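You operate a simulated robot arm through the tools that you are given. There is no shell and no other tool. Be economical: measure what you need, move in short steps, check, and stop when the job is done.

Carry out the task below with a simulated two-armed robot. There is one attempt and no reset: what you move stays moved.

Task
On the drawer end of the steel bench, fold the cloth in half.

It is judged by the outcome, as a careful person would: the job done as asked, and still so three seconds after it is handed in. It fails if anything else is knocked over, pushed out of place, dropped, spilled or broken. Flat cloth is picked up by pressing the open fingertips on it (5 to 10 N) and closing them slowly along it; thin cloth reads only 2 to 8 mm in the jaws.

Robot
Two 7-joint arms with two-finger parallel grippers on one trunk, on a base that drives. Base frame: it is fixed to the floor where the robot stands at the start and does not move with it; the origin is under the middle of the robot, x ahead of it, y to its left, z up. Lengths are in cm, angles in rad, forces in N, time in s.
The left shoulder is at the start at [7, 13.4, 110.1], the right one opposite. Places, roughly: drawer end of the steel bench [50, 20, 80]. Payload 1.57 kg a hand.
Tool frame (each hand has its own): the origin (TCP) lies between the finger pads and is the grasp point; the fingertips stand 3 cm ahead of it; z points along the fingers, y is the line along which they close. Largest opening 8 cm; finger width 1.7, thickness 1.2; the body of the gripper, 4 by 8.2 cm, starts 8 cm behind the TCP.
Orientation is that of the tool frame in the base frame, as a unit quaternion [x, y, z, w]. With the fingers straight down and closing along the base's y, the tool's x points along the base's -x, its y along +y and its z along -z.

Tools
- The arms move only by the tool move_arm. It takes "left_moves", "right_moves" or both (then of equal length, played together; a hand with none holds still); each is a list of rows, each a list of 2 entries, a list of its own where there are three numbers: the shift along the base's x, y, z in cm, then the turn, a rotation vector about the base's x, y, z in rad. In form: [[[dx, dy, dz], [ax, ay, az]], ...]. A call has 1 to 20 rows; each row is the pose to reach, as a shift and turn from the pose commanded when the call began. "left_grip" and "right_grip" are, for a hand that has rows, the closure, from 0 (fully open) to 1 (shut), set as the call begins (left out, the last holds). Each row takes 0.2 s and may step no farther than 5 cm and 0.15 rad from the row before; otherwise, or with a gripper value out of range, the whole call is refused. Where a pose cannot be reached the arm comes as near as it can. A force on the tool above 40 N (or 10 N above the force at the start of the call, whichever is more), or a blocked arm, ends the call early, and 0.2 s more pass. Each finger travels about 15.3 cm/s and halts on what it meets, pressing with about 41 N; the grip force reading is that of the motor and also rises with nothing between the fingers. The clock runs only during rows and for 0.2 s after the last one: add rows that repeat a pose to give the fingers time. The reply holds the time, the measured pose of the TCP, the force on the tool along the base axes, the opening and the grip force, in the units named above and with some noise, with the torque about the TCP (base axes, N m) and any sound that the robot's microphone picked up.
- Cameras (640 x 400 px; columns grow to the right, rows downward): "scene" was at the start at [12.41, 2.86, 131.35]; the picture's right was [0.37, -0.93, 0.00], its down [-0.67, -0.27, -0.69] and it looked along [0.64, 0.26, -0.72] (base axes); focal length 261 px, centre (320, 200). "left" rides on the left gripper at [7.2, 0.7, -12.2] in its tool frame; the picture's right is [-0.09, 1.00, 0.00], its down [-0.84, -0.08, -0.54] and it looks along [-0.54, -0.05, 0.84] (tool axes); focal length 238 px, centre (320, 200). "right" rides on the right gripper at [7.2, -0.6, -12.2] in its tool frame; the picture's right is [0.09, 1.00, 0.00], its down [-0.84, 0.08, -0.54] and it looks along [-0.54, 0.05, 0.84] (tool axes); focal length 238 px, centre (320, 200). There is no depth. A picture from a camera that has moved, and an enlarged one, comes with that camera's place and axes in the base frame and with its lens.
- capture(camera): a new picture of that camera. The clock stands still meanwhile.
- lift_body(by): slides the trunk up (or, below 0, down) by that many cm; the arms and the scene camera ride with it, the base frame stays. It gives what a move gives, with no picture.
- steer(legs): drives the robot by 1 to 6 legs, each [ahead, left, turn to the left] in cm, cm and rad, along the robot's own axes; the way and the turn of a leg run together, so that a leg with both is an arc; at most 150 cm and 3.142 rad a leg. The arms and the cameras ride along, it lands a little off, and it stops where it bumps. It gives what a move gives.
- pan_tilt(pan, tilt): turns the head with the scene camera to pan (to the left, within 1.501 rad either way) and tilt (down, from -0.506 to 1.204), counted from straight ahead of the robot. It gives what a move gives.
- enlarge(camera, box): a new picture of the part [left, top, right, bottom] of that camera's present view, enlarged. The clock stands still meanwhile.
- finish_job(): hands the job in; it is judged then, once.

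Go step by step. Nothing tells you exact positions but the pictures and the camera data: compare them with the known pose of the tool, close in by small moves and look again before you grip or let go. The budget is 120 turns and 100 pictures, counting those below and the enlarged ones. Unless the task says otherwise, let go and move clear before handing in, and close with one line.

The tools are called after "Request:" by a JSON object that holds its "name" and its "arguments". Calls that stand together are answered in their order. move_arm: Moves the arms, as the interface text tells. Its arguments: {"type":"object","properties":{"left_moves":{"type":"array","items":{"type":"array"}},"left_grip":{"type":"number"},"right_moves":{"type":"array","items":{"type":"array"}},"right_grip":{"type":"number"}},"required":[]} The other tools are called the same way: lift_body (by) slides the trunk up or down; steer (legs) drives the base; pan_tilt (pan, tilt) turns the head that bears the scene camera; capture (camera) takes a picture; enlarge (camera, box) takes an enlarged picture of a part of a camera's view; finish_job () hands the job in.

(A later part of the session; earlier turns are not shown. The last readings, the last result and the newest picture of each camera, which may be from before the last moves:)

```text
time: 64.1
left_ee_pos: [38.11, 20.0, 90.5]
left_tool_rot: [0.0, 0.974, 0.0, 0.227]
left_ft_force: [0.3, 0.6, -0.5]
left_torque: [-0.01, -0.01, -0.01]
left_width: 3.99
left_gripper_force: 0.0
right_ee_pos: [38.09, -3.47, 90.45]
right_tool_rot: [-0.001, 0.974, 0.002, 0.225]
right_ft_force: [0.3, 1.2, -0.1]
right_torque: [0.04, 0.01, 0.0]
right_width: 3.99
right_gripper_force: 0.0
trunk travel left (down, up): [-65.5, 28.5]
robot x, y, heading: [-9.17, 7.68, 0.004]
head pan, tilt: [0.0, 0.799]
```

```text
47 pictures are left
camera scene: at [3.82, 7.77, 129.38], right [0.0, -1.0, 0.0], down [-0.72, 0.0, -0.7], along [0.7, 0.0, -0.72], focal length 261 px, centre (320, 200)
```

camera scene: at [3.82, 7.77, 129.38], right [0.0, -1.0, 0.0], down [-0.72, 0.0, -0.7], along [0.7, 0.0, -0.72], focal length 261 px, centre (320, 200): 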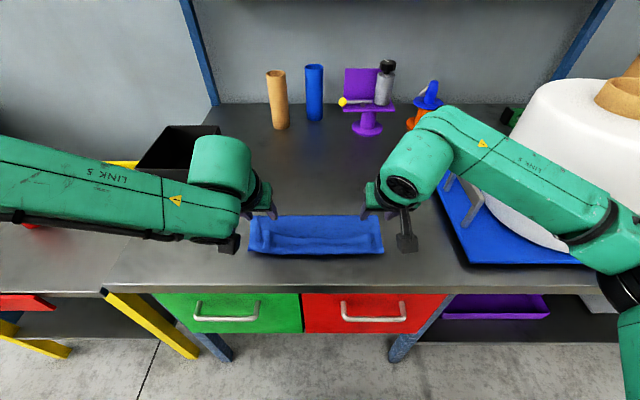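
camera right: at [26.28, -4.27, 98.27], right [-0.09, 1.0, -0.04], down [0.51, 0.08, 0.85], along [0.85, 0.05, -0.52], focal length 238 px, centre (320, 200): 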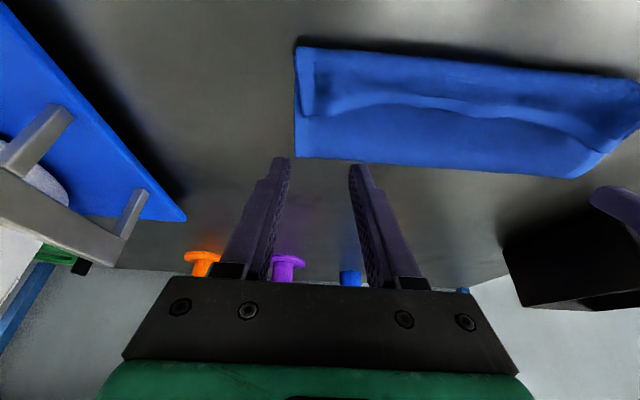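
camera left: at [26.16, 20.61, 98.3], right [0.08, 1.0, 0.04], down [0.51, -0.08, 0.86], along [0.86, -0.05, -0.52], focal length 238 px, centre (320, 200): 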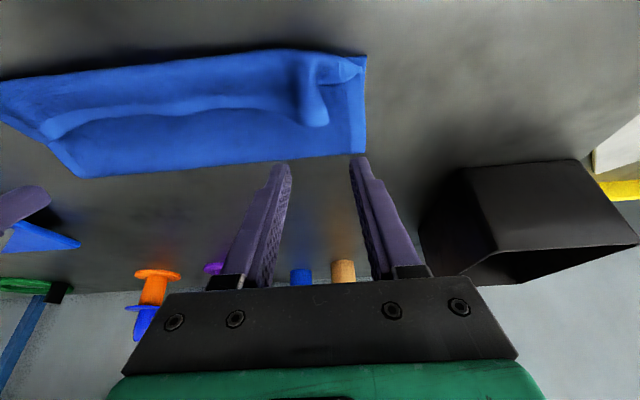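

Request:
{"name": "enlarge", "arguments": {"camera": "left", "box": [200, 20, 440, 170]}}

Request:
{"name": "enlarge", "arguments": {"camera": "right", "box": [240, 20, 480, 170]}}

```text
2.67 times, centred on (320, 95) of left
camera zoom: at [26.16, 20.61, 98.3], right [0.08, 1.0, 0.04], down [0.51, -0.08, 0.86], along [0.86, -0.05, -0.52], focal length 636 px, centre (320, 480)
```

zoom: 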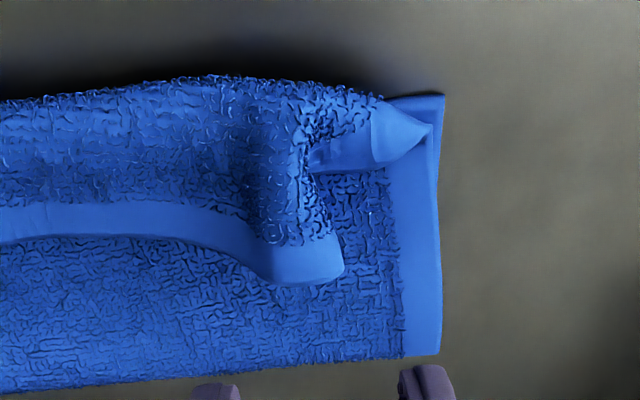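

```text
2.67 times, centred on (360, 95) of right
camera zoom: at [26.28, -4.27, 98.27], right [-0.09, 1.0, -0.04], down [0.51, 0.08, 0.85], along [0.85, 0.05, -0.52], focal length 636 px, centre (213, 480)
```

zoom: 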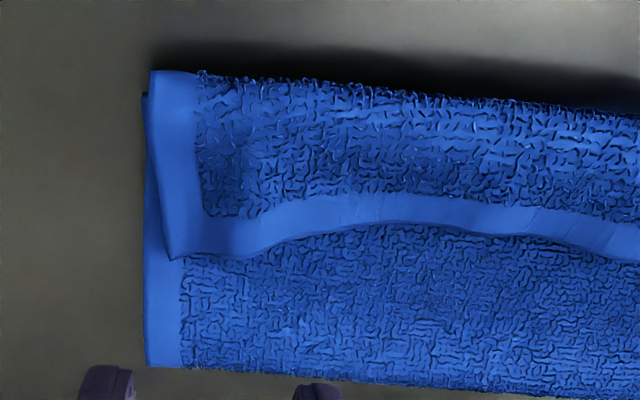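

The lifted edge's last ~5 cm is folded back over the top. I'll lower both hands onto that hem near its corners: left around the standing ridge, right lightly pressing on the hem.

Request:
{"name": "move_arm", "arguments": {"left_moves": [[[0.2, -0.2, -2], [0, 0, 0]], [[0.2, -0.2, -4.5], [0, 0, 0]], [[0.2, -0.2, -6], [0, 0, 0]], [[0.2, -0.2, -6.6], [0, 0, 0]], [[0.2, -0.2, -6.6], [0, 0, 0]]], "right_moves": [[[0.1, 0.5, -2], [0, 0, 0]], [[0.1, 0.7, -4], [0, 0, 0]], [[0.1, 0.7, -5.2], [0, 0, 0]], [[0.1, 0.7, -5.9], [0, 0, 0]], [[0.1, 0.7, -5.9], [0, 0, 0]]]}}

Request:
{"name": "capture", "arguments": {"camera": "left"}}

Request:
{"name": "capture", "arguments": {"camera": "right"}}

```text
time: 65.3
left_ee_pos: [38.1, 19.7, 83.95]
left_tool_rot: [0.0, 0.974, 0.0, 0.227]
left_ft_force: [0.3, 0.6, 1.9]
left_torque: [-0.01, -0.02, -0.03]
left_width: 4.01
left_gripper_force: 0.2
right_ee_pos: [38.25, -2.78, 84.48]
right_tool_rot: [-0.001, 0.974, 0.0, 0.225]
right_ft_force: [-0.2, 0.1, 0.6]
right_torque: [-0.05, 0.01, 0.01]
right_width: 4.01
right_gripper_force: 0.0
trunk travel left (down, up): [-65.5, 28.5]
robot x, y, heading: [-8.97, 7.76, -0.004]
head pan, tilt: [0.0, 0.799]
```

```text
44 pictures are left
camera left: at [26.34, 20.37, 91.79], right [0.08, 1.0, 0.04], down [0.51, -0.08, 0.86], along [0.86, -0.05, -0.52], focal length 238 px, centre (320, 200)
```

left: 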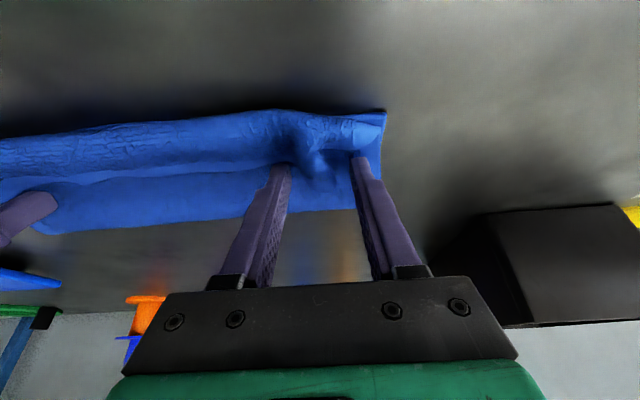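

```text
43 pictures are left
camera right: at [26.34, -3.5, 92.39], right [-0.09, 1.0, -0.04], down [0.51, 0.08, 0.85], along [0.85, 0.05, -0.52], focal length 238 px, centre (320, 200)
```

right: 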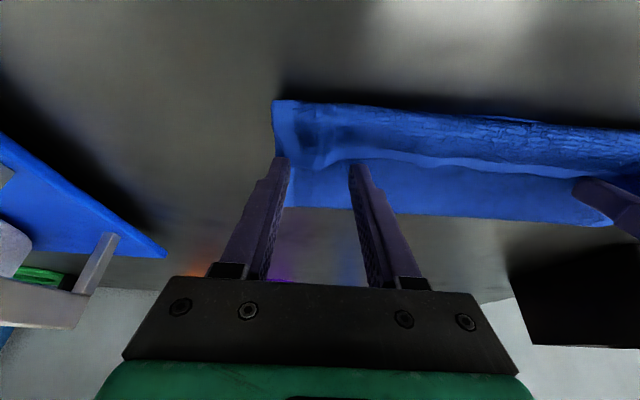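

The left fingers straddle the ridge. I'll close the left hand, move the right back 0.6 cm onto the hem, and press lightly.

Request:
{"name": "move_arm", "arguments": {"left_moves": [[[0, 0, 0], [0, 0, 0]], [[0, 0, 0], [0, 0, 0]], [[0, 0, 0], [0, 0, 0]]], "right_moves": [[[-0.6, 0.1, 0], [0, 0, 0]], [[-0.6, 0.1, -0.25], [0, 0, 0]], [[-0.6, 0.1, -0.5], [0, 0, 0]]], "left_grip": 0.8}}

```text
time: 66.1
left_ee_pos: [38.25, 19.67, 84.08]
left_tool_rot: [0.001, 0.974, 0.0, 0.226]
left_ft_force: [-0.5, 0.2, 1.3]
left_torque: [-0.03, -0.02, -0.01]
left_width: 1.63
left_gripper_force: 0.4
right_ee_pos: [37.5, -2.65, 84.05]
right_tool_rot: [-0.001, 0.974, 0.001, 0.224]
right_ft_force: [-0.1, 1.0, 1.2]
right_torque: [0.0, 0.05, 0.02]
right_width: 3.98
right_gripper_force: 0.1
trunk travel left (down, up): [-65.5, 28.5]
robot x, y, heading: [-9.18, 8.31, 0.0]
head pan, tilt: [0.0, 0.799]
```

Request:
{"name": "move_arm", "arguments": {"left_moves": [[[0, 0, 0], [0, 0, 0]], [[0, 0, 0], [0, 0, 0]], [[0, 0, 0], [0, 0, 0]]], "right_moves": [[[0, 0, -0.15], [0, 0, 0]], [[0, 0, -0.25], [0, 0, 0]], [[0, 0, -0.25], [0, 0, 0]]], "left_grip": 1.0, "right_grip": 0.62}}

Request:
{"name": "capture", "arguments": {"camera": "right"}}

```text
time: 66.9
left_ee_pos: [38.12, 19.74, 84.07]
left_tool_rot: [0.0, 0.974, 0.0, 0.228]
left_ft_force: [0.3, -0.9, 2.2]
left_torque: [-0.08, -0.02, 0.0]
left_width: 0.7
left_gripper_force: 26.5
right_ee_pos: [37.6, -2.61, 83.97]
right_tool_rot: [-0.001, 0.974, 0.002, 0.225]
right_ft_force: [-0.2, 1.7, 6.2]
right_torque: [0.05, -0.03, -0.03]
right_width: 3.09
right_gripper_force: 0.3
trunk travel left (down, up): [-65.5, 28.5]
robot x, y, heading: [-8.98, 7.82, 0.006]
head pan, tilt: [0.0, 0.799]
```

```text
42 pictures are left
camera right: at [25.72, -3.44, 91.64], right [-0.09, 1.0, -0.04], down [0.51, 0.08, 0.85], along [0.85, 0.05, -0.52], focal length 238 px, centre (320, 200)
```

right: 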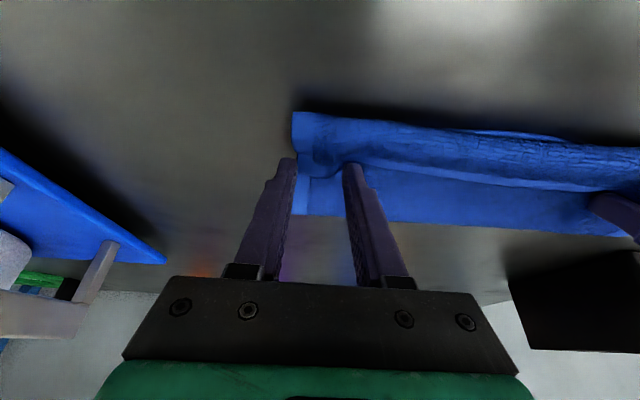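

Request:
{"name": "move_arm", "arguments": {"right_moves": [[[0, 0, 0], [0, 0, 0]], [[0, 0, 0], [0, 0, 0]]], "right_grip": 0.76}}

Request:
{"name": "move_arm", "arguments": {"right_moves": [[[0, 0, 0], [0, 0, 0]], [[0, 0, 0], [0, 0, 0]]], "right_grip": 0.88}}

Request:
{"name": "move_arm", "arguments": {"right_moves": [[[0, 0, 0], [0, 0, 0]], [[0, 0, 0], [0, 0, 0]]], "right_grip": 1.0}}

Request:
{"name": "capture", "arguments": {"camera": "right"}}

Request:
{"name": "capture", "arguments": {"camera": "left"}}

```text
time: 67.5
left_ee_pos: [38.12, 19.73, 84.04]
left_tool_rot: [0.001, 0.974, -0.001, 0.227]
left_ft_force: [-0.4, -1.9, 3.1]
left_torque: [-0.14, -0.04, 0.01]
left_width: 0.63
left_gripper_force: 25.7
right_ee_pos: [37.49, -2.78, 83.83]
right_tool_rot: [-0.002, 0.974, 0.002, 0.226]
right_ft_force: [0.2, 1.9, 5.5]
right_torque: [0.09, -0.06, -0.02]
right_width: 1.98
right_gripper_force: 0.4
trunk travel left (down, up): [-65.5, 28.5]
robot x, y, heading: [-8.98, 8.01, -0.002]
head pan, tilt: [0.0, 0.799]
```

```text
time: 68.1
left_ee_pos: [38.16, 19.65, 84.0]
left_tool_rot: [0.0, 0.974, 0.0, 0.226]
left_ft_force: [-0.1, -5.0, 1.9]
left_torque: [-0.18, -0.01, -0.06]
left_width: 0.68
left_gripper_force: 26.2
right_ee_pos: [37.56, -2.61, 83.93]
right_tool_rot: [-0.001, 0.974, 0.002, 0.225]
right_ft_force: [0.6, 5.4, 6.3]
right_torque: [0.2, 0.02, 0.0]
right_width: 0.98
right_gripper_force: 6.0
trunk travel left (down, up): [-65.5, 28.5]
robot x, y, heading: [-9.13, 7.73, 0.0]
head pan, tilt: [0.0, 0.799]
```

```text
time: 68.7
left_ee_pos: [38.13, 19.79, 84.05]
left_tool_rot: [0.001, 0.974, -0.001, 0.227]
left_ft_force: [0.4, -6.3, 2.5]
left_torque: [-0.23, -0.01, 0.01]
left_width: 0.68
left_gripper_force: 26.5
right_ee_pos: [37.47, -2.6, 83.8]
right_tool_rot: [-0.002, 0.974, 0.003, 0.225]
right_ft_force: [0.1, 7.6, 5.6]
right_torque: [0.22, -0.08, 0.03]
right_width: 0.63
right_gripper_force: 26.1
trunk travel left (down, up): [-65.5, 28.5]
robot x, y, heading: [-9.59, 7.72, 0.008]
head pan, tilt: [0.0, 0.799]
```

```text
41 pictures are left
camera right: at [25.69, -3.4, 91.63], right [-0.09, 1.0, -0.04], down [0.51, 0.08, 0.85], along [0.85, 0.06, -0.52], focal length 238 px, centre (320, 200)
```

right: 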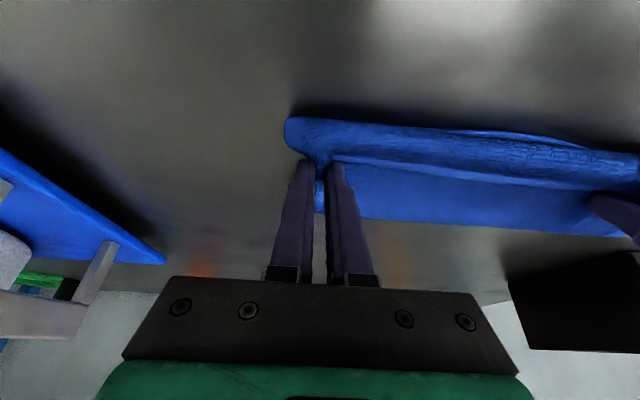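

```text
40 pictures are left
camera left: at [26.27, 20.39, 91.84], right [0.08, 1.0, 0.04], down [0.51, -0.08, 0.86], along [0.86, -0.05, -0.52], focal length 238 px, centre (320, 200)
```

left: 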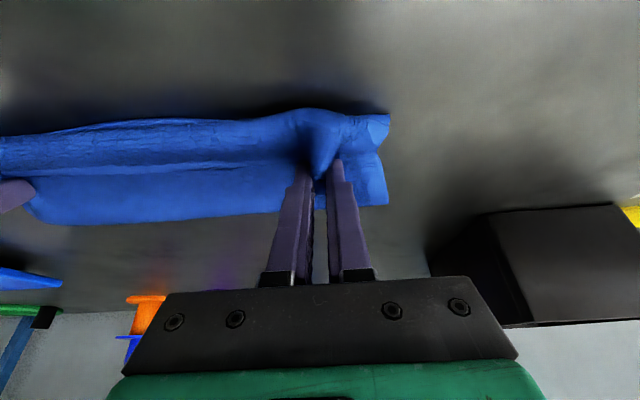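

Both jaws read about 6–7 mm. I'll lift a few centimetres and look at what was picked up.

Request:
{"name": "move_arm", "arguments": {"left_moves": [[[0.3, -0.4, 1], [0, 0, 0]], [[1, -0.6, 3], [0, 0, 0]], [[2, -0.6, 5], [0, 0, 0]], [[3, -0.6, 6.5], [0, 0, 0]], [[3, -0.6, 6.5], [0, 0, 0]]], "right_moves": [[[0.3, 0.4, 1], [0, 0, 0]], [[1, 0.6, 3], [0, 0, 0]], [[2, 0.6, 5], [0, 0, 0]], [[3, 0.6, 6.5], [0, 0, 0]], [[3, 0.6, 6.5], [0, 0, 0]]]}}

Request:
{"name": "enlarge", "arguments": {"camera": "scene", "box": [190, 160, 450, 322]}}

Request:
{"name": "capture", "arguments": {"camera": "right"}}

Request:
{"name": "capture", "arguments": {"camera": "left"}}

```text
time: 69.9
left_ee_pos: [41.29, 19.14, 90.24]
left_tool_rot: [-0.001, 0.974, 0.0, 0.226]
left_ft_force: [-0.7, -0.6, -0.7]
left_torque: [-0.02, -0.02, -0.03]
left_width: 0.63
left_gripper_force: 25.9
right_ee_pos: [40.58, -2.21, 90.26]
right_tool_rot: [0.0, 0.975, 0.0, 0.224]
right_ft_force: [0.7, 0.3, -0.7]
right_torque: [0.02, -0.01, 0.02]
right_width: 0.61
right_gripper_force: 26.2
trunk travel left (down, up): [-65.5, 28.5]
robot x, y, heading: [-9.0, 7.84, 0.006]
head pan, tilt: [0.0, 0.799]
```

```text
2.46 times, centred on (320, 241) of scene
camera zoom: at [3.85, 7.76, 129.37], right [0.0, -1.0, 0.0], down [-0.72, 0.0, -0.7], along [0.7, 0.0, -0.72], focal length 642 px, centre (320, 99)
```

zoom: 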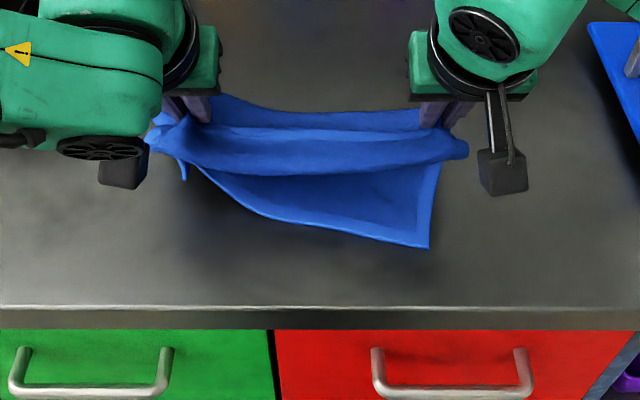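

```text
38 pictures are left
camera right: at [28.83, -2.97, 98.15], right [-0.09, 1.0, -0.04], down [0.52, 0.08, 0.85], along [0.85, 0.05, -0.52], focal length 238 px, centre (320, 200)
```

right: 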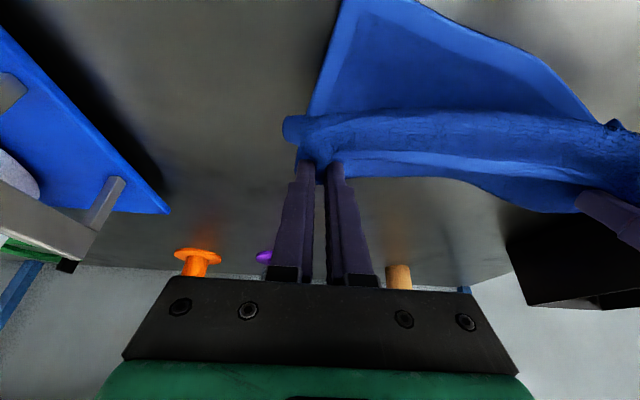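

```text
37 pictures are left
camera left: at [29.37, 19.76, 98.12], right [0.08, 1.0, 0.04], down [0.51, -0.08, 0.86], along [0.85, -0.05, -0.52], focal length 238 px, centre (320, 200)
```

left: 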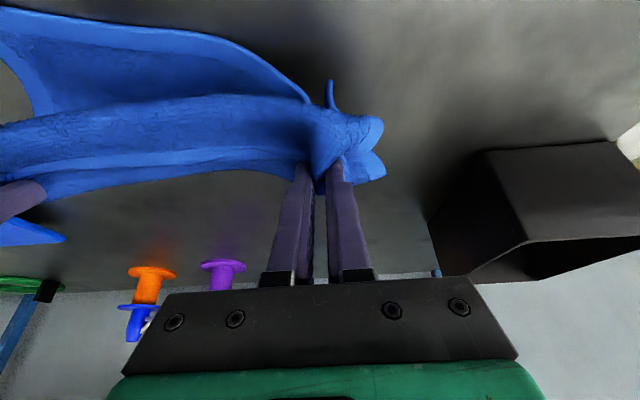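

Both hands caught more than the hem: several layers are gripped. I'll lay it back where it was and let go, then free the curled flap another way.

Request:
{"name": "move_arm", "arguments": {"left_moves": [[[-1, 0, -2], [0, 0, 0]], [[-2, 0.2, -4], [0, 0, 0]], [[-3, 0.4, -5.8], [0, 0, 0]], [[-3, 0.4, -5.8], [0, 0, 0]]], "right_moves": [[[-1, 0, -2], [0, 0, 0]], [[-2, -0.2, -4], [0, 0, 0]], [[-3, -0.4, -5.8], [0, 0, 0]], [[-3, -0.4, -5.8], [0, 0, 0]]]}}

Request:
{"name": "move_arm", "arguments": {"left_moves": [[[0, 0, 0], [0, 0, 0]], [[0, 0, 0], [0, 0, 0]], [[0, 0, 3], [0, 0, 0]], [[0, 1, 7], [0, 0, 0]], [[0, 5, 9], [0, 0, 0]], [[0, 9, 11], [0, 0, 0]]], "right_moves": [[[0, 0, 0], [0, 0, 0]], [[0, 0, 0], [0, 0, 0]], [[0, 0, 3], [0, 0, 0]], [[0, -1, 7], [0, 0, 0]], [[0, -5, 9], [0, 0, 0]], [[0, -8, 11], [0, 0, 0]]], "left_grip": 0.4, "right_grip": 0.4}}

Request:
{"name": "enlarge", "arguments": {"camera": "scene", "box": [190, 160, 450, 322]}}

Request:
{"name": "capture", "arguments": {"camera": "left"}}

Request:
{"name": "capture", "arguments": {"camera": "right"}}

```text
time: 70.9
left_ee_pos: [38.07, 19.38, 84.39]
left_tool_rot: [0.0, 0.974, 0.001, 0.225]
left_ft_force: [-0.5, -2.4, -0.4]
left_torque: [-0.14, -0.04, -0.03]
left_width: 0.63
left_gripper_force: 25.5
right_ee_pos: [37.45, -2.49, 84.48]
right_tool_rot: [-0.001, 0.974, 0.002, 0.225]
right_ft_force: [0.4, 3.1, -0.1]
right_torque: [0.08, -0.05, -0.01]
right_width: 0.61
right_gripper_force: 25.8
trunk travel left (down, up): [-65.5, 28.5]
robot x, y, heading: [-9.13, 7.83, 0.004]
head pan, tilt: [0.0, 0.799]
```

```text
time: 72.3
left_ee_pos: [37.94, 28.68, 95.67]
left_tool_rot: [-0.001, 0.974, 0.0, 0.227]
left_ft_force: [-0.1, -0.4, 0.6]
left_torque: [-0.07, -0.04, -0.01]
left_width: 4.82
left_gripper_force: 0.1
right_ee_pos: [37.55, -10.46, 95.54]
right_tool_rot: [-0.002, 0.974, 0.002, 0.225]
right_ft_force: [0.0, 0.2, -0.6]
right_torque: [0.0, -0.02, -0.01]
right_width: 4.75
right_gripper_force: 0.0
trunk travel left (down, up): [-65.5, 28.5]
robot x, y, heading: [-9.31, 7.81, 0.005]
head pan, tilt: [0.0, 0.799]
```

```text
2.46 times, centred on (320, 241) of scene
camera zoom: at [3.68, 7.84, 129.39], right [0.0, -1.0, 0.0], down [-0.72, 0.0, -0.7], along [0.7, 0.0, -0.72], focal length 642 px, centre (320, 99)
```

zoom: 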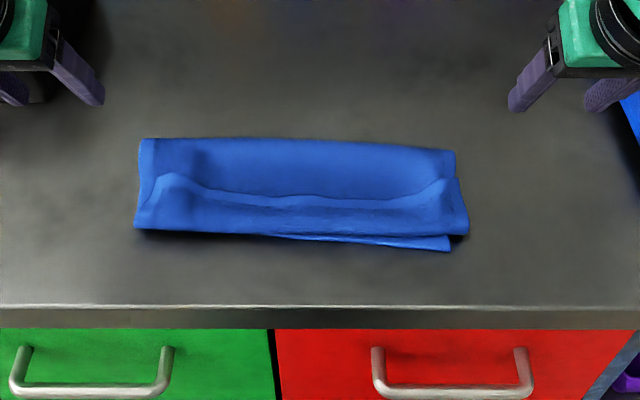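

```text
35 pictures are left
camera left: at [26.13, 29.26, 103.55], right [0.08, 1.0, 0.04], down [0.51, -0.08, 0.86], along [0.86, -0.05, -0.52], focal length 238 px, centre (320, 200)
```

left: 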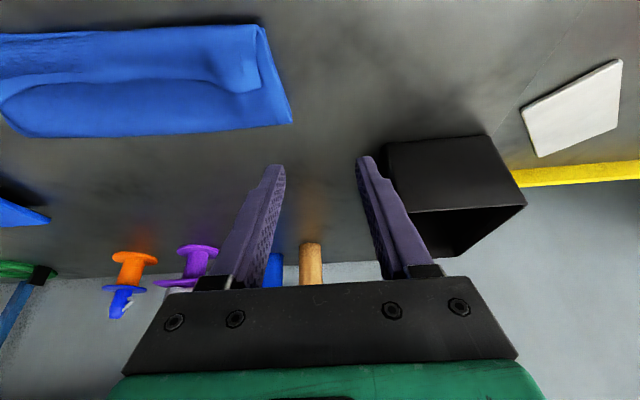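

```text
34 pictures are left
camera right: at [25.77, -11.16, 103.36], right [-0.09, 1.0, -0.04], down [0.51, 0.08, 0.85], along [0.85, 0.05, -0.52], focal length 238 px, centre (320, 200)
```

right: 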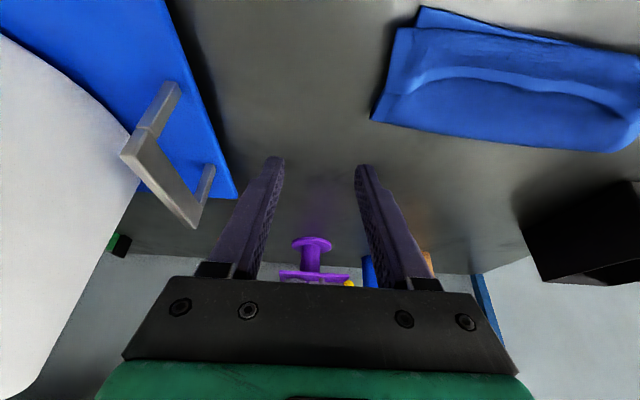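

The cloth lies neatly except for the folded-back strip along the near side, whose hem runs from about (40.4, 22) to (39.4, −4). I'll reverse the hand tilt so the fingers point toward the robot and scoop under that hem from the far side to flip it back.

Request:
{"name": "move_arm", "arguments": {"left_moves": [[[1, -1, 0], [0, 0.13, 0]], [[2, -2, 0], [0, 0.26, 0]], [[3, -4, 0], [0, 0.39, 0]], [[4, -6, 0], [0, 0.52, 0]], [[5, -8, 0], [0, 0.65, 0]], [[6, -9, 0], [0, 0.78, 0]], [[7.3, -9.9, -2], [0, 0.91, 0]], [[7.3, -9.9, -5], [0, 1.05, 0]], [[7.3, -9.9, -8], [0, 1.05, 0]], [[7.3, -9.9, -8], [0, 1.05, 0]]], "right_moves": [[[1, 1, 0], [0, 0.13, 0]], [[2, 2, 0], [0, 0.26, 0]], [[3, 4, 0], [0, 0.39, 0]], [[4, 6, 0], [0, 0.52, 0]], [[5, 8, 0], [0, 0.65, 0]], [[6, 9, 0], [0, 0.78, 0]], [[7.6, 9, -2], [0, 0.91, 0]], [[7.6, 9, -5], [0, 1.05, 0]], [[7.6, 9, -8], [0, 1.05, 0]], [[7.6, 9, -8], [0, 1.05, 0]]]}}

Request:
{"name": "capture", "arguments": {"camera": "scene"}}

Request:
{"name": "capture", "arguments": {"camera": "left"}}

```text
time: 74.5
left_ee_pos: [32.56, 25.98, 91.76]
left_tool_rot: [0.0, 0.956, 0.0, -0.292]
left_ft_force: [0.1, -0.2, 0.2]
left_torque: [-0.02, 0.03, 0.0]
left_width: 4.82
left_gripper_force: 0.0
left hand out of reach, approached as far as the arm can: row 5, 6, 7, 8, 9, 10
right_ee_pos: [39.12, -0.12, 90.53]
right_tool_rot: [-0.007, 0.964, -0.007, -0.267]
right_ft_force: [-1.1, -0.2, 0.7]
right_torque: [0.01, 0.0, -0.04]
right_width: 4.8
right_gripper_force: 0.1
right hand out of reach, approached as far as the arm can: row 6, 7, 8, 9, 10
trunk travel left (down, up): [-65.5, 28.5]
robot x, y, heading: [-9.11, 8.34, 0.004]
head pan, tilt: [0.0, 0.799]
```

```text
33 pictures are left
camera scene: at [3.93, 7.89, 129.37], right [0.0, -1.0, 0.0], down [-0.72, 0.0, -0.7], along [0.7, 0.0, -0.72], focal length 261 px, centre (320, 200)
```

scene: 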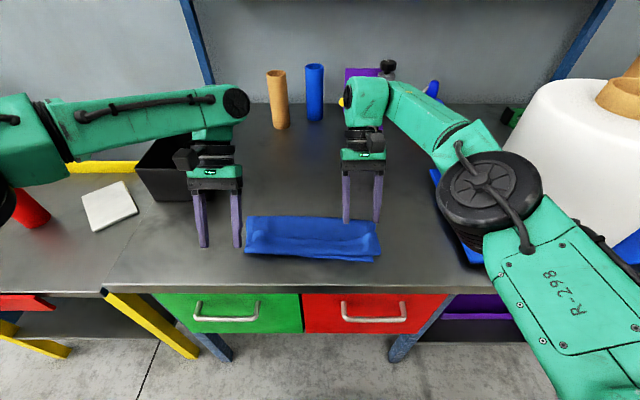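

```text
32 pictures are left
camera left: at [33.34, 26.66, 105.91], right [0.08, 1.0, -0.05], down [1.0, -0.08, -0.02], along [-0.02, -0.05, -1.0], focal length 238 px, centre (320, 200)
```

left: 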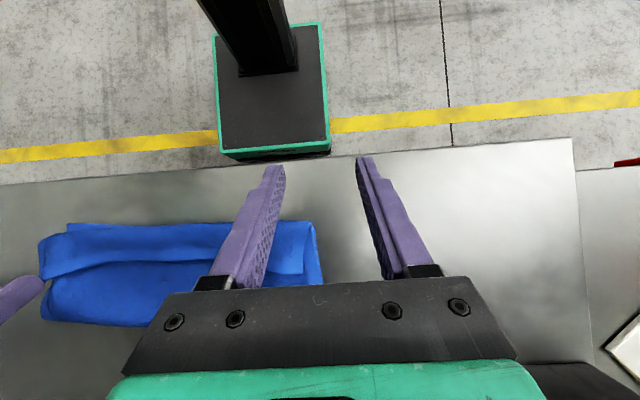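

The reversed tilt is close. Driving forward 9 cm restores the reach.

Request:
{"name": "steer", "arguments": {"legs": [[9, 0, 0]]}}

Request:
{"name": "move_arm", "arguments": {"left_moves": [[[1.5, -2.5, 0], [0, 0, 0]], [[3, -5, 0], [0, 0, 0]], [[4, -7.2, 0], [0, 0, 0]], [[4, -7.2, -2], [0, 0, 0]], [[4, -7.2, -4.5], [0, 0, 0]], [[4, -7.2, -4.5], [0, 0, 0]]], "right_moves": [[[-1, -0.6, 0], [0, 0, 0]], [[-2, -1.2, 0], [0, 0, 0]], [[-2.5, -1.4, 0], [0, 0, 0]], [[-2.5, -1.4, -2], [0, 0, 0]], [[-2.5, -1.4, -3.5], [0, 0, 0]], [[-2.5, -1.4, -3.5], [0, 0, 0]]]}}

Request:
{"name": "capture", "arguments": {"camera": "left"}}

Request:
{"name": "capture", "arguments": {"camera": "right"}}

```text
time: 75.6
left_ee_pos: [41.35, 25.89, 91.77]
left_tool_rot: [0.001, 0.956, 0.0, -0.292]
left_ft_force: [0.4, 0.6, -0.1]
left_torque: [-0.02, -0.01, 0.03]
left_width: 4.8
left_gripper_force: 0.1
right_ee_pos: [48.02, -0.45, 90.67]
right_tool_rot: [-0.006, 0.964, -0.006, -0.267]
right_ft_force: [-0.2, -0.1, -1.0]
right_torque: [0.0, 0.02, 0.02]
right_width: 4.8
right_gripper_force: 0.0
trunk travel left (down, up): [-65.5, 28.5]
robot x, y, heading: [-0.21, 7.76, -0.001]
head pan, tilt: [0.0, 0.799]
```

```text
time: 77.0
left_ee_pos: [39.34, 23.18, 89.7]
left_tool_rot: [0.001, 0.957, 0.0, -0.292]
left_ft_force: [0.1, 0.3, 0.7]
left_torque: [0.01, -0.01, -0.03]
left_width: 4.8
left_gripper_force: 0.0
left hand out of reach, approached as far as the arm can: row 1, 2, 3, 4, 5, 6
right_ee_pos: [45.53, -1.99, 86.99]
right_tool_rot: [-0.006, 0.964, -0.006, -0.267]
right_ft_force: [-0.5, -0.8, -0.6]
right_torque: [0.03, -0.03, -0.02]
right_width: 4.81
right_gripper_force: 0.1
trunk travel left (down, up): [-65.5, 28.5]
robot x, y, heading: [-0.24, 7.9, -0.001]
head pan, tilt: [0.0, 0.799]
```

```text
31 pictures are left
camera left: at [40.05, 23.91, 104.03], right [0.08, 1.0, -0.05], down [1.0, -0.08, -0.02], along [-0.02, -0.05, -1.0], focal length 238 px, centre (320, 200)
```

left: 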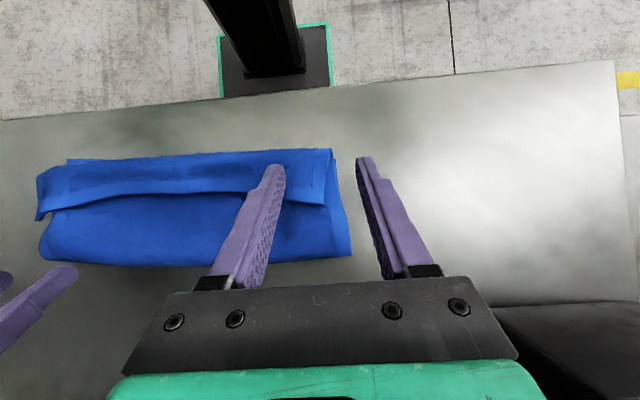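

```text
30 pictures are left
camera right: at [45.64, -2.49, 101.26], right [-0.09, 0.99, 0.04], down [1.0, 0.09, 0.03], along [0.03, 0.04, -1.0], focal length 238 px, centre (320, 200)
```

right: 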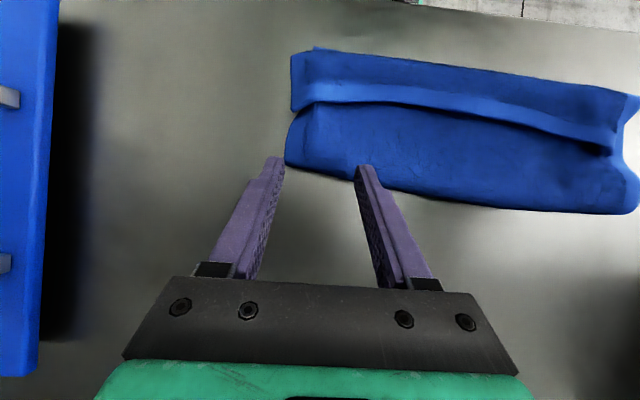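

From these top-down views the right hand can do the scooping alone. I'll retract the left hand, lower the right fingertips just beyond the hem, and push under it toward the robot.

Request:
{"name": "move_arm", "arguments": {"left_moves": [[[0, 1, 2], [0, 0, 0]], [[0, 3, 4], [0, 0, 0]], [[0, 5, 6], [0, 0, 0]], [[0, 8, 8], [0, 0, 0]], [[0, 8, 8], [0, 0, 0]], [[0, 8, 8], [0, 0, 0]], [[0, 8, 8], [0, 0, 0]]], "right_moves": [[[-1, 0.4, 0], [0, 0, 0]], [[-2.3, 0.4, 0], [0, 0, 0]], [[-2.3, 0.4, -1], [0, 0, 0]], [[-2.3, 0.4, -2], [0, 0, 0]], [[-2.3, 0.4, -2.6], [0, 0, 0]], [[-2.3, 0.4, -3.0], [0, 0, 0]], [[-2.3, 0.4, -3.0], [0, 0, 0]]]}}

Request:
{"name": "capture", "arguments": {"camera": "right"}}

```text
time: 78.6
left_ee_pos: [39.17, 31.14, 97.77]
left_tool_rot: [0.001, 0.956, 0.0, -0.292]
left_ft_force: [-0.3, 1.1, 0.3]
left_torque: [-0.03, 0.02, 0.03]
left_width: 4.8
left_gripper_force: 0.0
right_ee_pos: [43.29, -1.52, 84.01]
right_tool_rot: [-0.005, 0.963, -0.006, -0.268]
right_ft_force: [0.3, 0.2, 0.2]
right_torque: [0.02, 0.01, -0.03]
right_width: 4.8
right_gripper_force: 0.1
trunk travel left (down, up): [-65.5, 28.5]
robot x, y, heading: [-0.33, 8.04, 0.002]
head pan, tilt: [0.0, 0.799]
```

```text
29 pictures are left
camera right: at [43.38, -2.0, 98.27], right [-0.09, 0.99, 0.04], down [1.0, 0.09, 0.03], along [0.03, 0.04, -1.0], focal length 238 px, centre (320, 200)
```

right: 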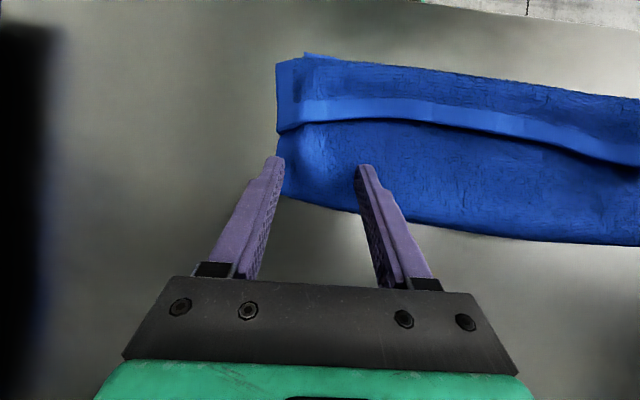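

Request:
{"name": "move_arm", "arguments": {"right_moves": [[[0, 1.8, 0], [0, 0, 0]], [[0, 1.8, -0.4], [0, 0, 0]], [[-1, 1.8, -0.4], [0, 0, 0]], [[-2, 1.8, -0.4], [0, 0, 0]], [[-3, 1.8, -0.4], [0, 0, 0]], [[-4, 1.8, -0.3], [0, 0, 0]]]}}

Request:
{"name": "capture", "arguments": {"camera": "right"}}

```text
time: 80.0
left_ee_pos: [39.28, 31.09, 97.86]
left_tool_rot: [0.0, 0.957, 0.0, -0.292]
left_ft_force: [0.9, -1.0, -0.4]
left_torque: [-0.02, 0.01, 0.04]
left_width: 4.79
left_gripper_force: 0.0
right_ee_pos: [39.12, 0.34, 83.79]
right_tool_rot: [-0.005, 0.964, -0.006, -0.267]
right_ft_force: [0.0, 0.2, 0.9]
right_torque: [0.02, 0.01, -0.03]
right_width: 4.81
right_gripper_force: 0.1
trunk travel left (down, up): [-65.5, 28.5]
robot x, y, heading: [0.01, 7.72, 0.002]
head pan, tilt: [0.0, 0.799]
```

```text
28 pictures are left
camera right: at [39.25, -0.25, 98.01], right [-0.09, 0.99, 0.04], down [1.0, 0.09, 0.03], along [0.03, 0.04, -1.0], focal length 238 px, centre (320, 200)
```

right: 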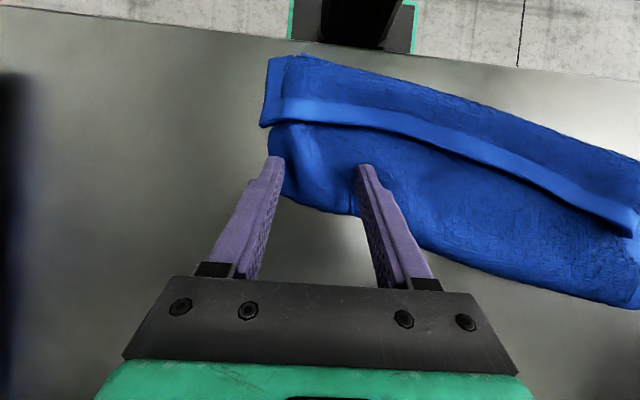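

Pushing dragged the whole right end along, so that isn't working. I'll lift off and change method: grip both layers at the far fold with both hands and hang the cloth so the flap drops open by gravity. First I'll raise the hands and look.

Request:
{"name": "move_arm", "arguments": {"right_moves": [[[1, 0, 0], [0, 0, 0]], [[2, 0, 0], [0, 0, 0]], [[2.6, 0, 0], [0, 0, 0]], [[2.6, 0, 2], [0, 0, 0]], [[2.6, -3, 6], [0, -0.14, 0]], [[2.6, -6, 10], [0, -0.28, 0]], [[2.6, -8, 12], [0, -0.42, 0]], [[2.6, -8, 12], [0, -0.56, 0]], [[2.6, -8, 12], [0, -0.7, 0]], [[2.6, -8, 12], [0, -0.84, 0]], [[2.6, -8, 12], [0, -0.98, 0]]], "left_moves": [[[0, 0, 0], [0, -0.1, 0]], [[0, 0, 0], [0, -0.2, 0]], [[0, 0, 0], [0, -0.3, 0]], [[0, 0, 0], [0, -0.4, 0]], [[0, 0, 0], [0, -0.5, 0]], [[0, 0, 0], [0, -0.6, 0]], [[0, 0, 0], [0, -0.7, 0]], [[0, 0, 0], [0, -0.8, 0]], [[0, 0, 0], [0, -0.9, 0]], [[0, 0, 0], [0, -1.0, 0]], [[0, 0, 0], [0, -1.04, 0]]]}}

Request:
{"name": "enlarge", "arguments": {"camera": "scene", "box": [190, 190, 450, 352]}}

```text
time: 82.4
left_ee_pos: [38.99, 31.16, 97.79]
left_tool_rot: [0.0, 0.988, 0.001, 0.154]
left_ft_force: [-0.5, -0.5, -0.1]
left_torque: [0.04, -0.03, -0.02]
left_width: 4.79
left_gripper_force: 0.0
left hand out of reach, approached as far as the arm can: row 10, 11
right_ee_pos: [41.78, -7.67, 95.99]
right_tool_rot: [-0.003, 0.975, -0.007, 0.22]
right_ft_force: [0.1, 0.8, 0.7]
right_torque: [0.01, 0.0, 0.02]
right_width: 4.8
right_gripper_force: 0.0
trunk travel left (down, up): [-65.5, 28.5]
robot x, y, heading: [-0.29, 8.19, 0.002]
head pan, tilt: [0.0, 0.799]
```

```text
2.46 times, centred on (320, 271) of scene
camera zoom: at [12.69, 7.73, 129.38], right [0.0, -1.0, 0.0], down [-0.72, 0.0, -0.7], along [0.7, 0.0, -0.72], focal length 642 px, centre (320, 25)
```

zoom: 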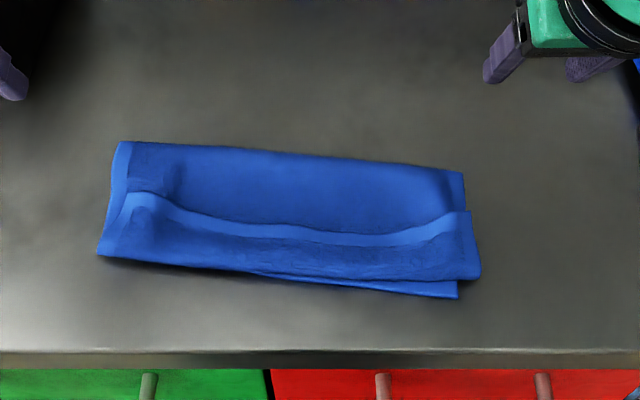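

Dragging back restored the position. I'll position both hands over the far fold at about (44, 21.7) and (41.7, −1.1).

Request:
{"name": "move_arm", "arguments": {"left_moves": [[[1, -3, -2], [0, 0, 0]], [[2, -6, -4], [0, 0, 0]], [[4, -9.4, -6], [0, 0, 0]], [[4, -9.4, -9], [0, 0, 0]], [[4, -9.4, -12], [0, 0, 0]], [[4, -9.4, -13], [0, 0, 0]], [[4, -9.4, -13], [0, 0, 0]]], "right_moves": [[[-0.5, 2, -2], [0, 0, 0]], [[-1, 4, -4], [0, 0, 0]], [[-1.4, 6.5, -6], [0, 0, 0]], [[-1.4, 6.5, -8], [0, 0, 0]], [[-1.4, 6.5, -10], [0, 0, 0]], [[-1.4, 6.5, -11.3], [0, 0, 0]], [[-1.4, 6.5, -11.3], [0, 0, 0]]], "left_grip": 0.5, "right_grip": 0.5}}

Request:
{"name": "capture", "arguments": {"camera": "left"}}

Request:
{"name": "capture", "arguments": {"camera": "right"}}

```text
time: 84.0
left_ee_pos: [42.92, 21.66, 84.78]
left_tool_rot: [0.001, 0.988, 0.001, 0.153]
left_ft_force: [0.9, 0.0, -0.3]
left_torque: [0.02, -0.01, 0.01]
left_width: 4.0
left_gripper_force: 0.0
right_ee_pos: [40.45, -1.07, 84.46]
right_tool_rot: [-0.002, 0.976, -0.009, 0.218]
right_ft_force: [0.4, -1.1, -0.5]
right_torque: [0.03, 0.02, 0.0]
right_width: 3.99
right_gripper_force: 0.1
trunk travel left (down, up): [-65.5, 28.5]
robot x, y, heading: [-0.27, 8.02, -0.004]
head pan, tilt: [0.0, 0.799]
```

```text
26 pictures are left
camera left: at [32.38, 22.36, 94.3], right [0.09, 1.0, 0.03], down [0.63, -0.08, 0.77], along [0.77, -0.05, -0.64], focal length 238 px, centre (320, 200)
```

left: 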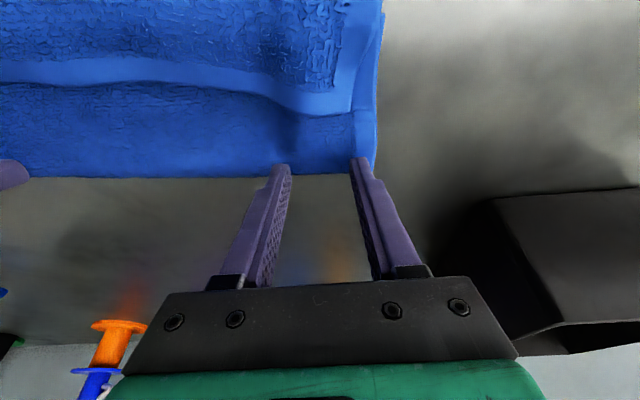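

```text
25 pictures are left
camera right: at [28.76, -1.68, 92.54], right [-0.08, 0.99, -0.06], down [0.53, 0.09, 0.84], along [0.85, 0.04, -0.53], focal length 238 px, centre (320, 200)
```

right: 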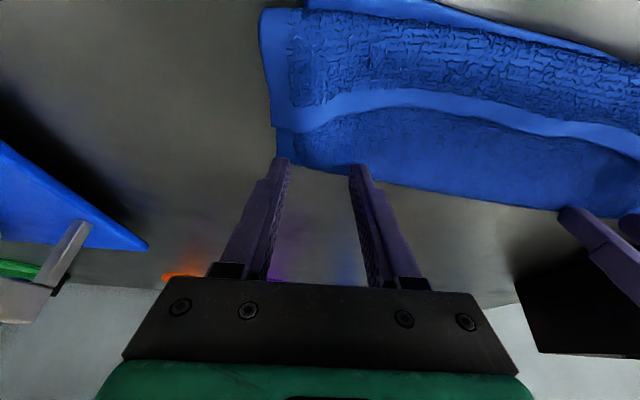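

Request:
{"name": "move_arm", "arguments": {"left_moves": [[[-0.4, 0, -0.5], [0, 0, 0]], [[-0.4, 0, -0.9], [0, 0, 0]], [[-0.4, 0, -1.1], [0, 0, 0]], [[-0.4, 0, -1.1], [0, 0, 0]]], "right_moves": [[[-0.7, 0.8, -0.2], [0, 0, 0]], [[-0.7, 0.8, -0.6], [0, 0, 0]], [[-0.7, 0.8, -0.9], [0, 0, 0]], [[-0.7, 0.8, -0.9], [0, 0, 0]]]}}

```text
time: 85.0
left_ee_pos: [42.64, 21.84, 83.81]
left_tool_rot: [0.0, 0.988, 0.001, 0.154]
left_ft_force: [0.1, 0.5, 1.6]
left_torque: [-0.01, -0.01, 0.0]
left_width: 3.98
left_gripper_force: 0.0
right_ee_pos: [39.76, -0.26, 83.62]
right_tool_rot: [-0.002, 0.976, -0.009, 0.218]
right_ft_force: [0.7, -0.5, 4.7]
right_torque: [0.06, -0.05, -0.02]
right_width: 3.99
right_gripper_force: 0.1
trunk travel left (down, up): [-65.5, 28.5]
robot x, y, heading: [0.05, 8.25, 0.005]
head pan, tilt: [0.0, 0.799]
```

Request:
{"name": "move_arm", "arguments": {"left_moves": [[[0, 0, -0.2], [0, 0, 0]], [[0, 0, -0.35], [0, 0, 0]], [[0, 0, -0.35], [0, 0, 0]]], "right_moves": [[[0, 0, -0.15], [0, 0, 0]], [[0, 0, -0.2], [0, 0, 0]], [[0, 0, -0.2], [0, 0, 0]]], "left_grip": 0.6, "right_grip": 0.6}}

Request:
{"name": "move_arm", "arguments": {"left_moves": [[[0, 0, 0], [0, 0, 0]], [[0, 0, 0], [0, 0, 0]]], "right_moves": [[[0, 0, 0], [0, 0, 0]], [[0, 0, 0], [0, 0, 0]]], "left_grip": 0.75, "right_grip": 0.75}}

Request:
{"name": "move_arm", "arguments": {"left_moves": [[[0, 0, 0], [0, 0, 0]], [[0, 0, 0], [0, 0, 0]]], "right_moves": [[[0, 0, 0], [0, 0, 0]], [[0, 0, 0], [0, 0, 0]]], "left_grip": 0.87, "right_grip": 0.87}}

Request:
{"name": "move_arm", "arguments": {"left_moves": [[[0, 0, 0], [0, 0, 0]], [[0, 0, 0], [0, 0, 0]]], "right_moves": [[[0, 0, 0], [0, 0, 0]], [[0, 0, 0], [0, 0, 0]]], "left_grip": 1.0, "right_grip": 1.0}}

```text
time: 85.8
left_ee_pos: [42.49, 21.84, 83.56]
left_tool_rot: [0.001, 0.988, 0.001, 0.156]
left_ft_force: [1.5, 0.7, 14.2]
left_torque: [0.03, -0.06, -0.02]
left_width: 3.15
left_gripper_force: 0.0
right_ee_pos: [39.64, -0.34, 83.62]
right_tool_rot: [-0.003, 0.976, -0.009, 0.219]
right_ft_force: [1.0, 0.1, 7.9]
right_torque: [0.0, -0.09, -0.01]
right_width: 3.23
right_gripper_force: 0.0
trunk travel left (down, up): [-65.5, 28.5]
robot x, y, heading: [-0.22, 7.74, 0.001]
head pan, tilt: [0.0, 0.799]
```

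```text
time: 86.4
left_ee_pos: [42.6, 21.65, 83.55]
left_tool_rot: [0.002, 0.988, 0.0, 0.155]
left_ft_force: [1.5, -1.4, 16.5]
left_torque: [0.03, -0.06, 0.01]
left_width: 1.85
left_gripper_force: 0.1
right_ee_pos: [39.53, -0.3, 83.62]
right_tool_rot: [-0.002, 0.976, -0.008, 0.219]
right_ft_force: [0.2, 2.1, 8.9]
right_torque: [0.05, -0.04, 0.02]
right_width: 2.01
right_gripper_force: 0.0
trunk travel left (down, up): [-65.5, 28.5]
robot x, y, heading: [-0.1, 7.72, 0.002]
head pan, tilt: [0.0, 0.799]
```

```text
time: 87.0
left_ee_pos: [42.52, 21.66, 83.64]
left_tool_rot: [0.0, 0.988, 0.001, 0.156]
left_ft_force: [-1.0, -4.0, 18.7]
left_torque: [-0.14, 0.01, -0.04]
left_width: 1.03
left_gripper_force: 6.2
right_ee_pos: [39.53, -0.24, 83.73]
right_tool_rot: [-0.002, 0.976, -0.007, 0.22]
right_ft_force: [0.0, 6.4, 7.6]
right_torque: [0.17, -0.08, 0.02]
right_width: 1.07
right_gripper_force: 6.3
trunk travel left (down, up): [-65.5, 28.5]
robot x, y, heading: [-0.29, 7.7, -0.003]
head pan, tilt: [0.0, 0.799]
```

```text
time: 87.6
left_ee_pos: [42.54, 21.73, 83.5]
left_tool_rot: [0.001, 0.988, 0.0, 0.155]
left_ft_force: [-1.3, -10.1, 16.8]
left_torque: [-0.3, 0.0, -0.02]
left_width: 0.54
left_gripper_force: 25.7
right_ee_pos: [39.48, -0.24, 83.55]
right_tool_rot: [-0.003, 0.976, -0.007, 0.22]
right_ft_force: [0.9, 12.4, 8.0]
right_torque: [0.4, -0.13, 0.15]
right_width: 0.7
right_gripper_force: 26.1
trunk travel left (down, up): [-65.5, 28.5]
robot x, y, heading: [-0.37, 7.94, 0.003]
head pan, tilt: [0.0, 0.799]
```

Both jaws hold cloth at about 5–7 mm. I'll lift high so the whole cloth hangs and the flap falls open.

Request:
{"name": "move_arm", "arguments": {"left_moves": [[[0, -0.5, 1], [0, 0, 0]], [[0, -0.8, 3], [0, 0, 0]], [[0.5, -0.8, 6], [0, 0, 0]], [[1, -0.8, 9], [0, 0, 0]], [[1, -0.8, 12], [0, 0, 0]], [[1, -0.8, 15], [0, 0, 0]], [[1, -0.8, 18], [0, 0, 0]], [[1, -0.8, 19], [0, 0, 0]], [[1, -0.8, 19], [0, 0, 0]], [[1, -0.8, 19], [0, 0, 0]]], "right_moves": [[[0.5, 0.5, 1], [0, 0, 0]], [[1, 0.8, 3], [0, 0, 0]], [[2, 0.8, 6], [0, 0, 0]], [[3, 0.8, 9], [0, 0, 0]], [[4, 0.8, 12], [0, 0, 0]], [[4, 0.8, 15], [0, 0, 0]], [[4, 0.8, 18], [0, 0, 0]], [[4, 0.8, 19], [0, 0, 0]], [[4, 0.8, 19], [0, 0, 0]], [[4, 0.8, 19], [0, 0, 0]]]}}

Request:
{"name": "capture", "arguments": {"camera": "scene"}}

Request:
{"name": "capture", "arguments": {"camera": "right"}}

```text
time: 89.8
left_ee_pos: [43.7, 21.07, 102.42]
left_tool_rot: [-0.001, 0.988, 0.001, 0.152]
left_ft_force: [-0.1, -0.6, -0.5]
left_torque: [-0.05, -0.01, 0.0]
left_width: 0.44
left_gripper_force: 24.9
right_ee_pos: [43.77, 0.41, 102.33]
right_tool_rot: [-0.002, 0.976, -0.009, 0.218]
right_ft_force: [0.1, 1.5, -1.1]
right_torque: [0.01, -0.01, 0.0]
right_width: 0.59
right_gripper_force: 26.0
trunk travel left (down, up): [-65.5, 28.5]
robot x, y, heading: [-0.18, 8.12, -0.005]
head pan, tilt: [0.0, 0.799]
```

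```text
24 pictures are left
camera scene: at [12.78, 7.75, 129.37], right [0.0, -1.0, 0.0], down [-0.72, 0.0, -0.7], along [0.7, 0.0, -0.72], focal length 261 px, centre (320, 200)
```

scene: 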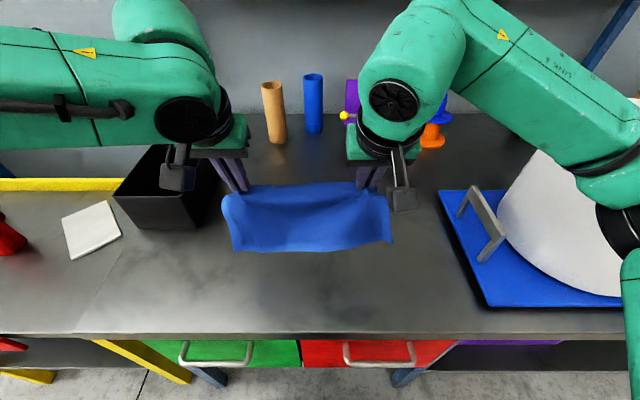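

```text
23 pictures are left
camera right: at [32.02, -0.15, 110.41], right [-0.08, 0.99, -0.06], down [0.53, 0.09, 0.84], along [0.85, 0.04, -0.53], focal length 238 px, centre (320, 200)
```

right: 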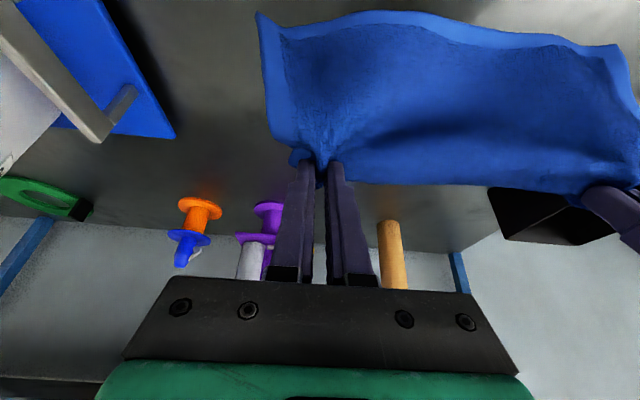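

The cloth now hangs freely and the flap has opened. I'll back up 7 cm, then lower while moving away so both layers trail toward me and lie flat.

Request:
{"name": "steer", "arguments": {"legs": [[-7, 0, 0]]}}

Request:
{"name": "move_arm", "arguments": {"left_moves": [[[0, 0, -1.5], [0, 0, 0]], [[0.3, 0, -3], [0, 0, 0]], [[1, 0, -4], [0, 0, 0]], [[2, 0, -5.5], [0, 0, 0]], [[3, 0, -7], [0, 0, 0]], [[4.5, 0, -9], [0, 0, 0]], [[4.5, 0, -9], [0, 0, 0]]], "right_moves": [[[0, 0, -1.5], [0, 0, 0]], [[0.3, 0, -3], [0, 0, 0]], [[1, 0, -4], [0, 0, 0]], [[2, 0, -5.5], [0, 0, 0]], [[3, 0, -7], [0, 0, 0]], [[4.5, 0, -9], [0, 0, 0]], [[4.5, 0, -9], [0, 0, 0]]]}}

Request:
{"name": "steer", "arguments": {"legs": [[7, 0, 0]]}}

Request:
{"name": "capture", "arguments": {"camera": "scene"}}

```text
time: 90.8
left_ee_pos: [36.78, 20.99, 102.26]
left_tool_rot: [0.001, 0.988, 0.001, 0.152]
left_ft_force: [0.5, -0.8, -0.5]
left_torque: [-0.02, 0.01, 0.05]
left_width: 0.43
left_gripper_force: 24.5
right_ee_pos: [36.74, 0.41, 102.39]
right_tool_rot: [-0.002, 0.976, -0.008, 0.217]
right_ft_force: [-0.4, 0.6, 0.1]
right_torque: [-0.04, 0.0, 0.02]
right_width: 0.6
right_gripper_force: 25.8
trunk travel left (down, up): [-65.5, 28.5]
robot x, y, heading: [-7.46, 7.72, -0.003]
head pan, tilt: [0.0, 0.799]
```

```text
time: 92.4
left_ee_pos: [41.14, 21.0, 93.48]
left_tool_rot: [0.001, 0.988, 0.0, 0.154]
left_ft_force: [0.4, -0.9, -0.2]
left_torque: [-0.02, -0.01, 0.01]
left_width: 0.4
left_gripper_force: 25.0
right_ee_pos: [41.03, 0.38, 93.39]
right_tool_rot: [-0.002, 0.976, -0.008, 0.218]
right_ft_force: [0.3, 0.6, -0.2]
right_torque: [-0.03, 0.02, 0.02]
right_width: 0.6
right_gripper_force: 26.1
trunk travel left (down, up): [-65.5, 28.5]
robot x, y, heading: [-7.24, 7.73, -0.003]
head pan, tilt: [0.0, 0.799]
```

```text
time: 93.4
left_ee_pos: [47.91, 20.86, 93.49]
left_tool_rot: [0.001, 0.988, 0.001, 0.155]
left_ft_force: [-0.4, 0.9, 0.9]
left_torque: [-0.05, -0.01, 0.04]
left_width: 0.45
left_gripper_force: 24.7
right_ee_pos: [47.78, 0.37, 93.55]
right_tool_rot: [-0.002, 0.976, -0.009, 0.218]
right_ft_force: [0.2, 0.6, -0.1]
right_torque: [0.02, -0.03, 0.0]
right_width: 0.63
right_gripper_force: 26.2
trunk travel left (down, up): [-65.5, 28.5]
robot x, y, heading: [-0.17, 8.14, -0.002]
head pan, tilt: [0.0, 0.799]
```

```text
22 pictures are left
camera scene: at [12.38, 7.74, 129.39], right [0.0, -1.0, 0.0], down [-0.72, 0.0, -0.7], along [0.7, 0.0, -0.72], focal length 261 px, centre (320, 200)
```

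scene: 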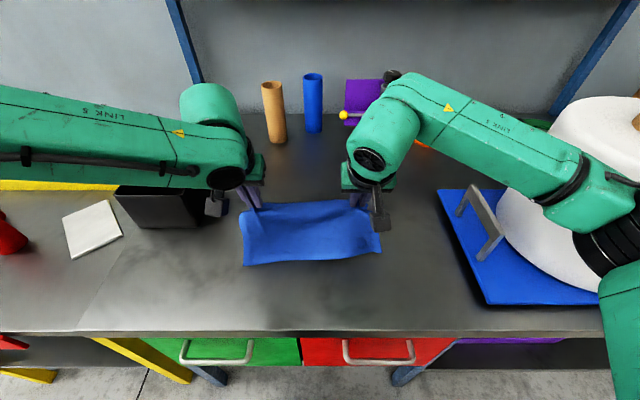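

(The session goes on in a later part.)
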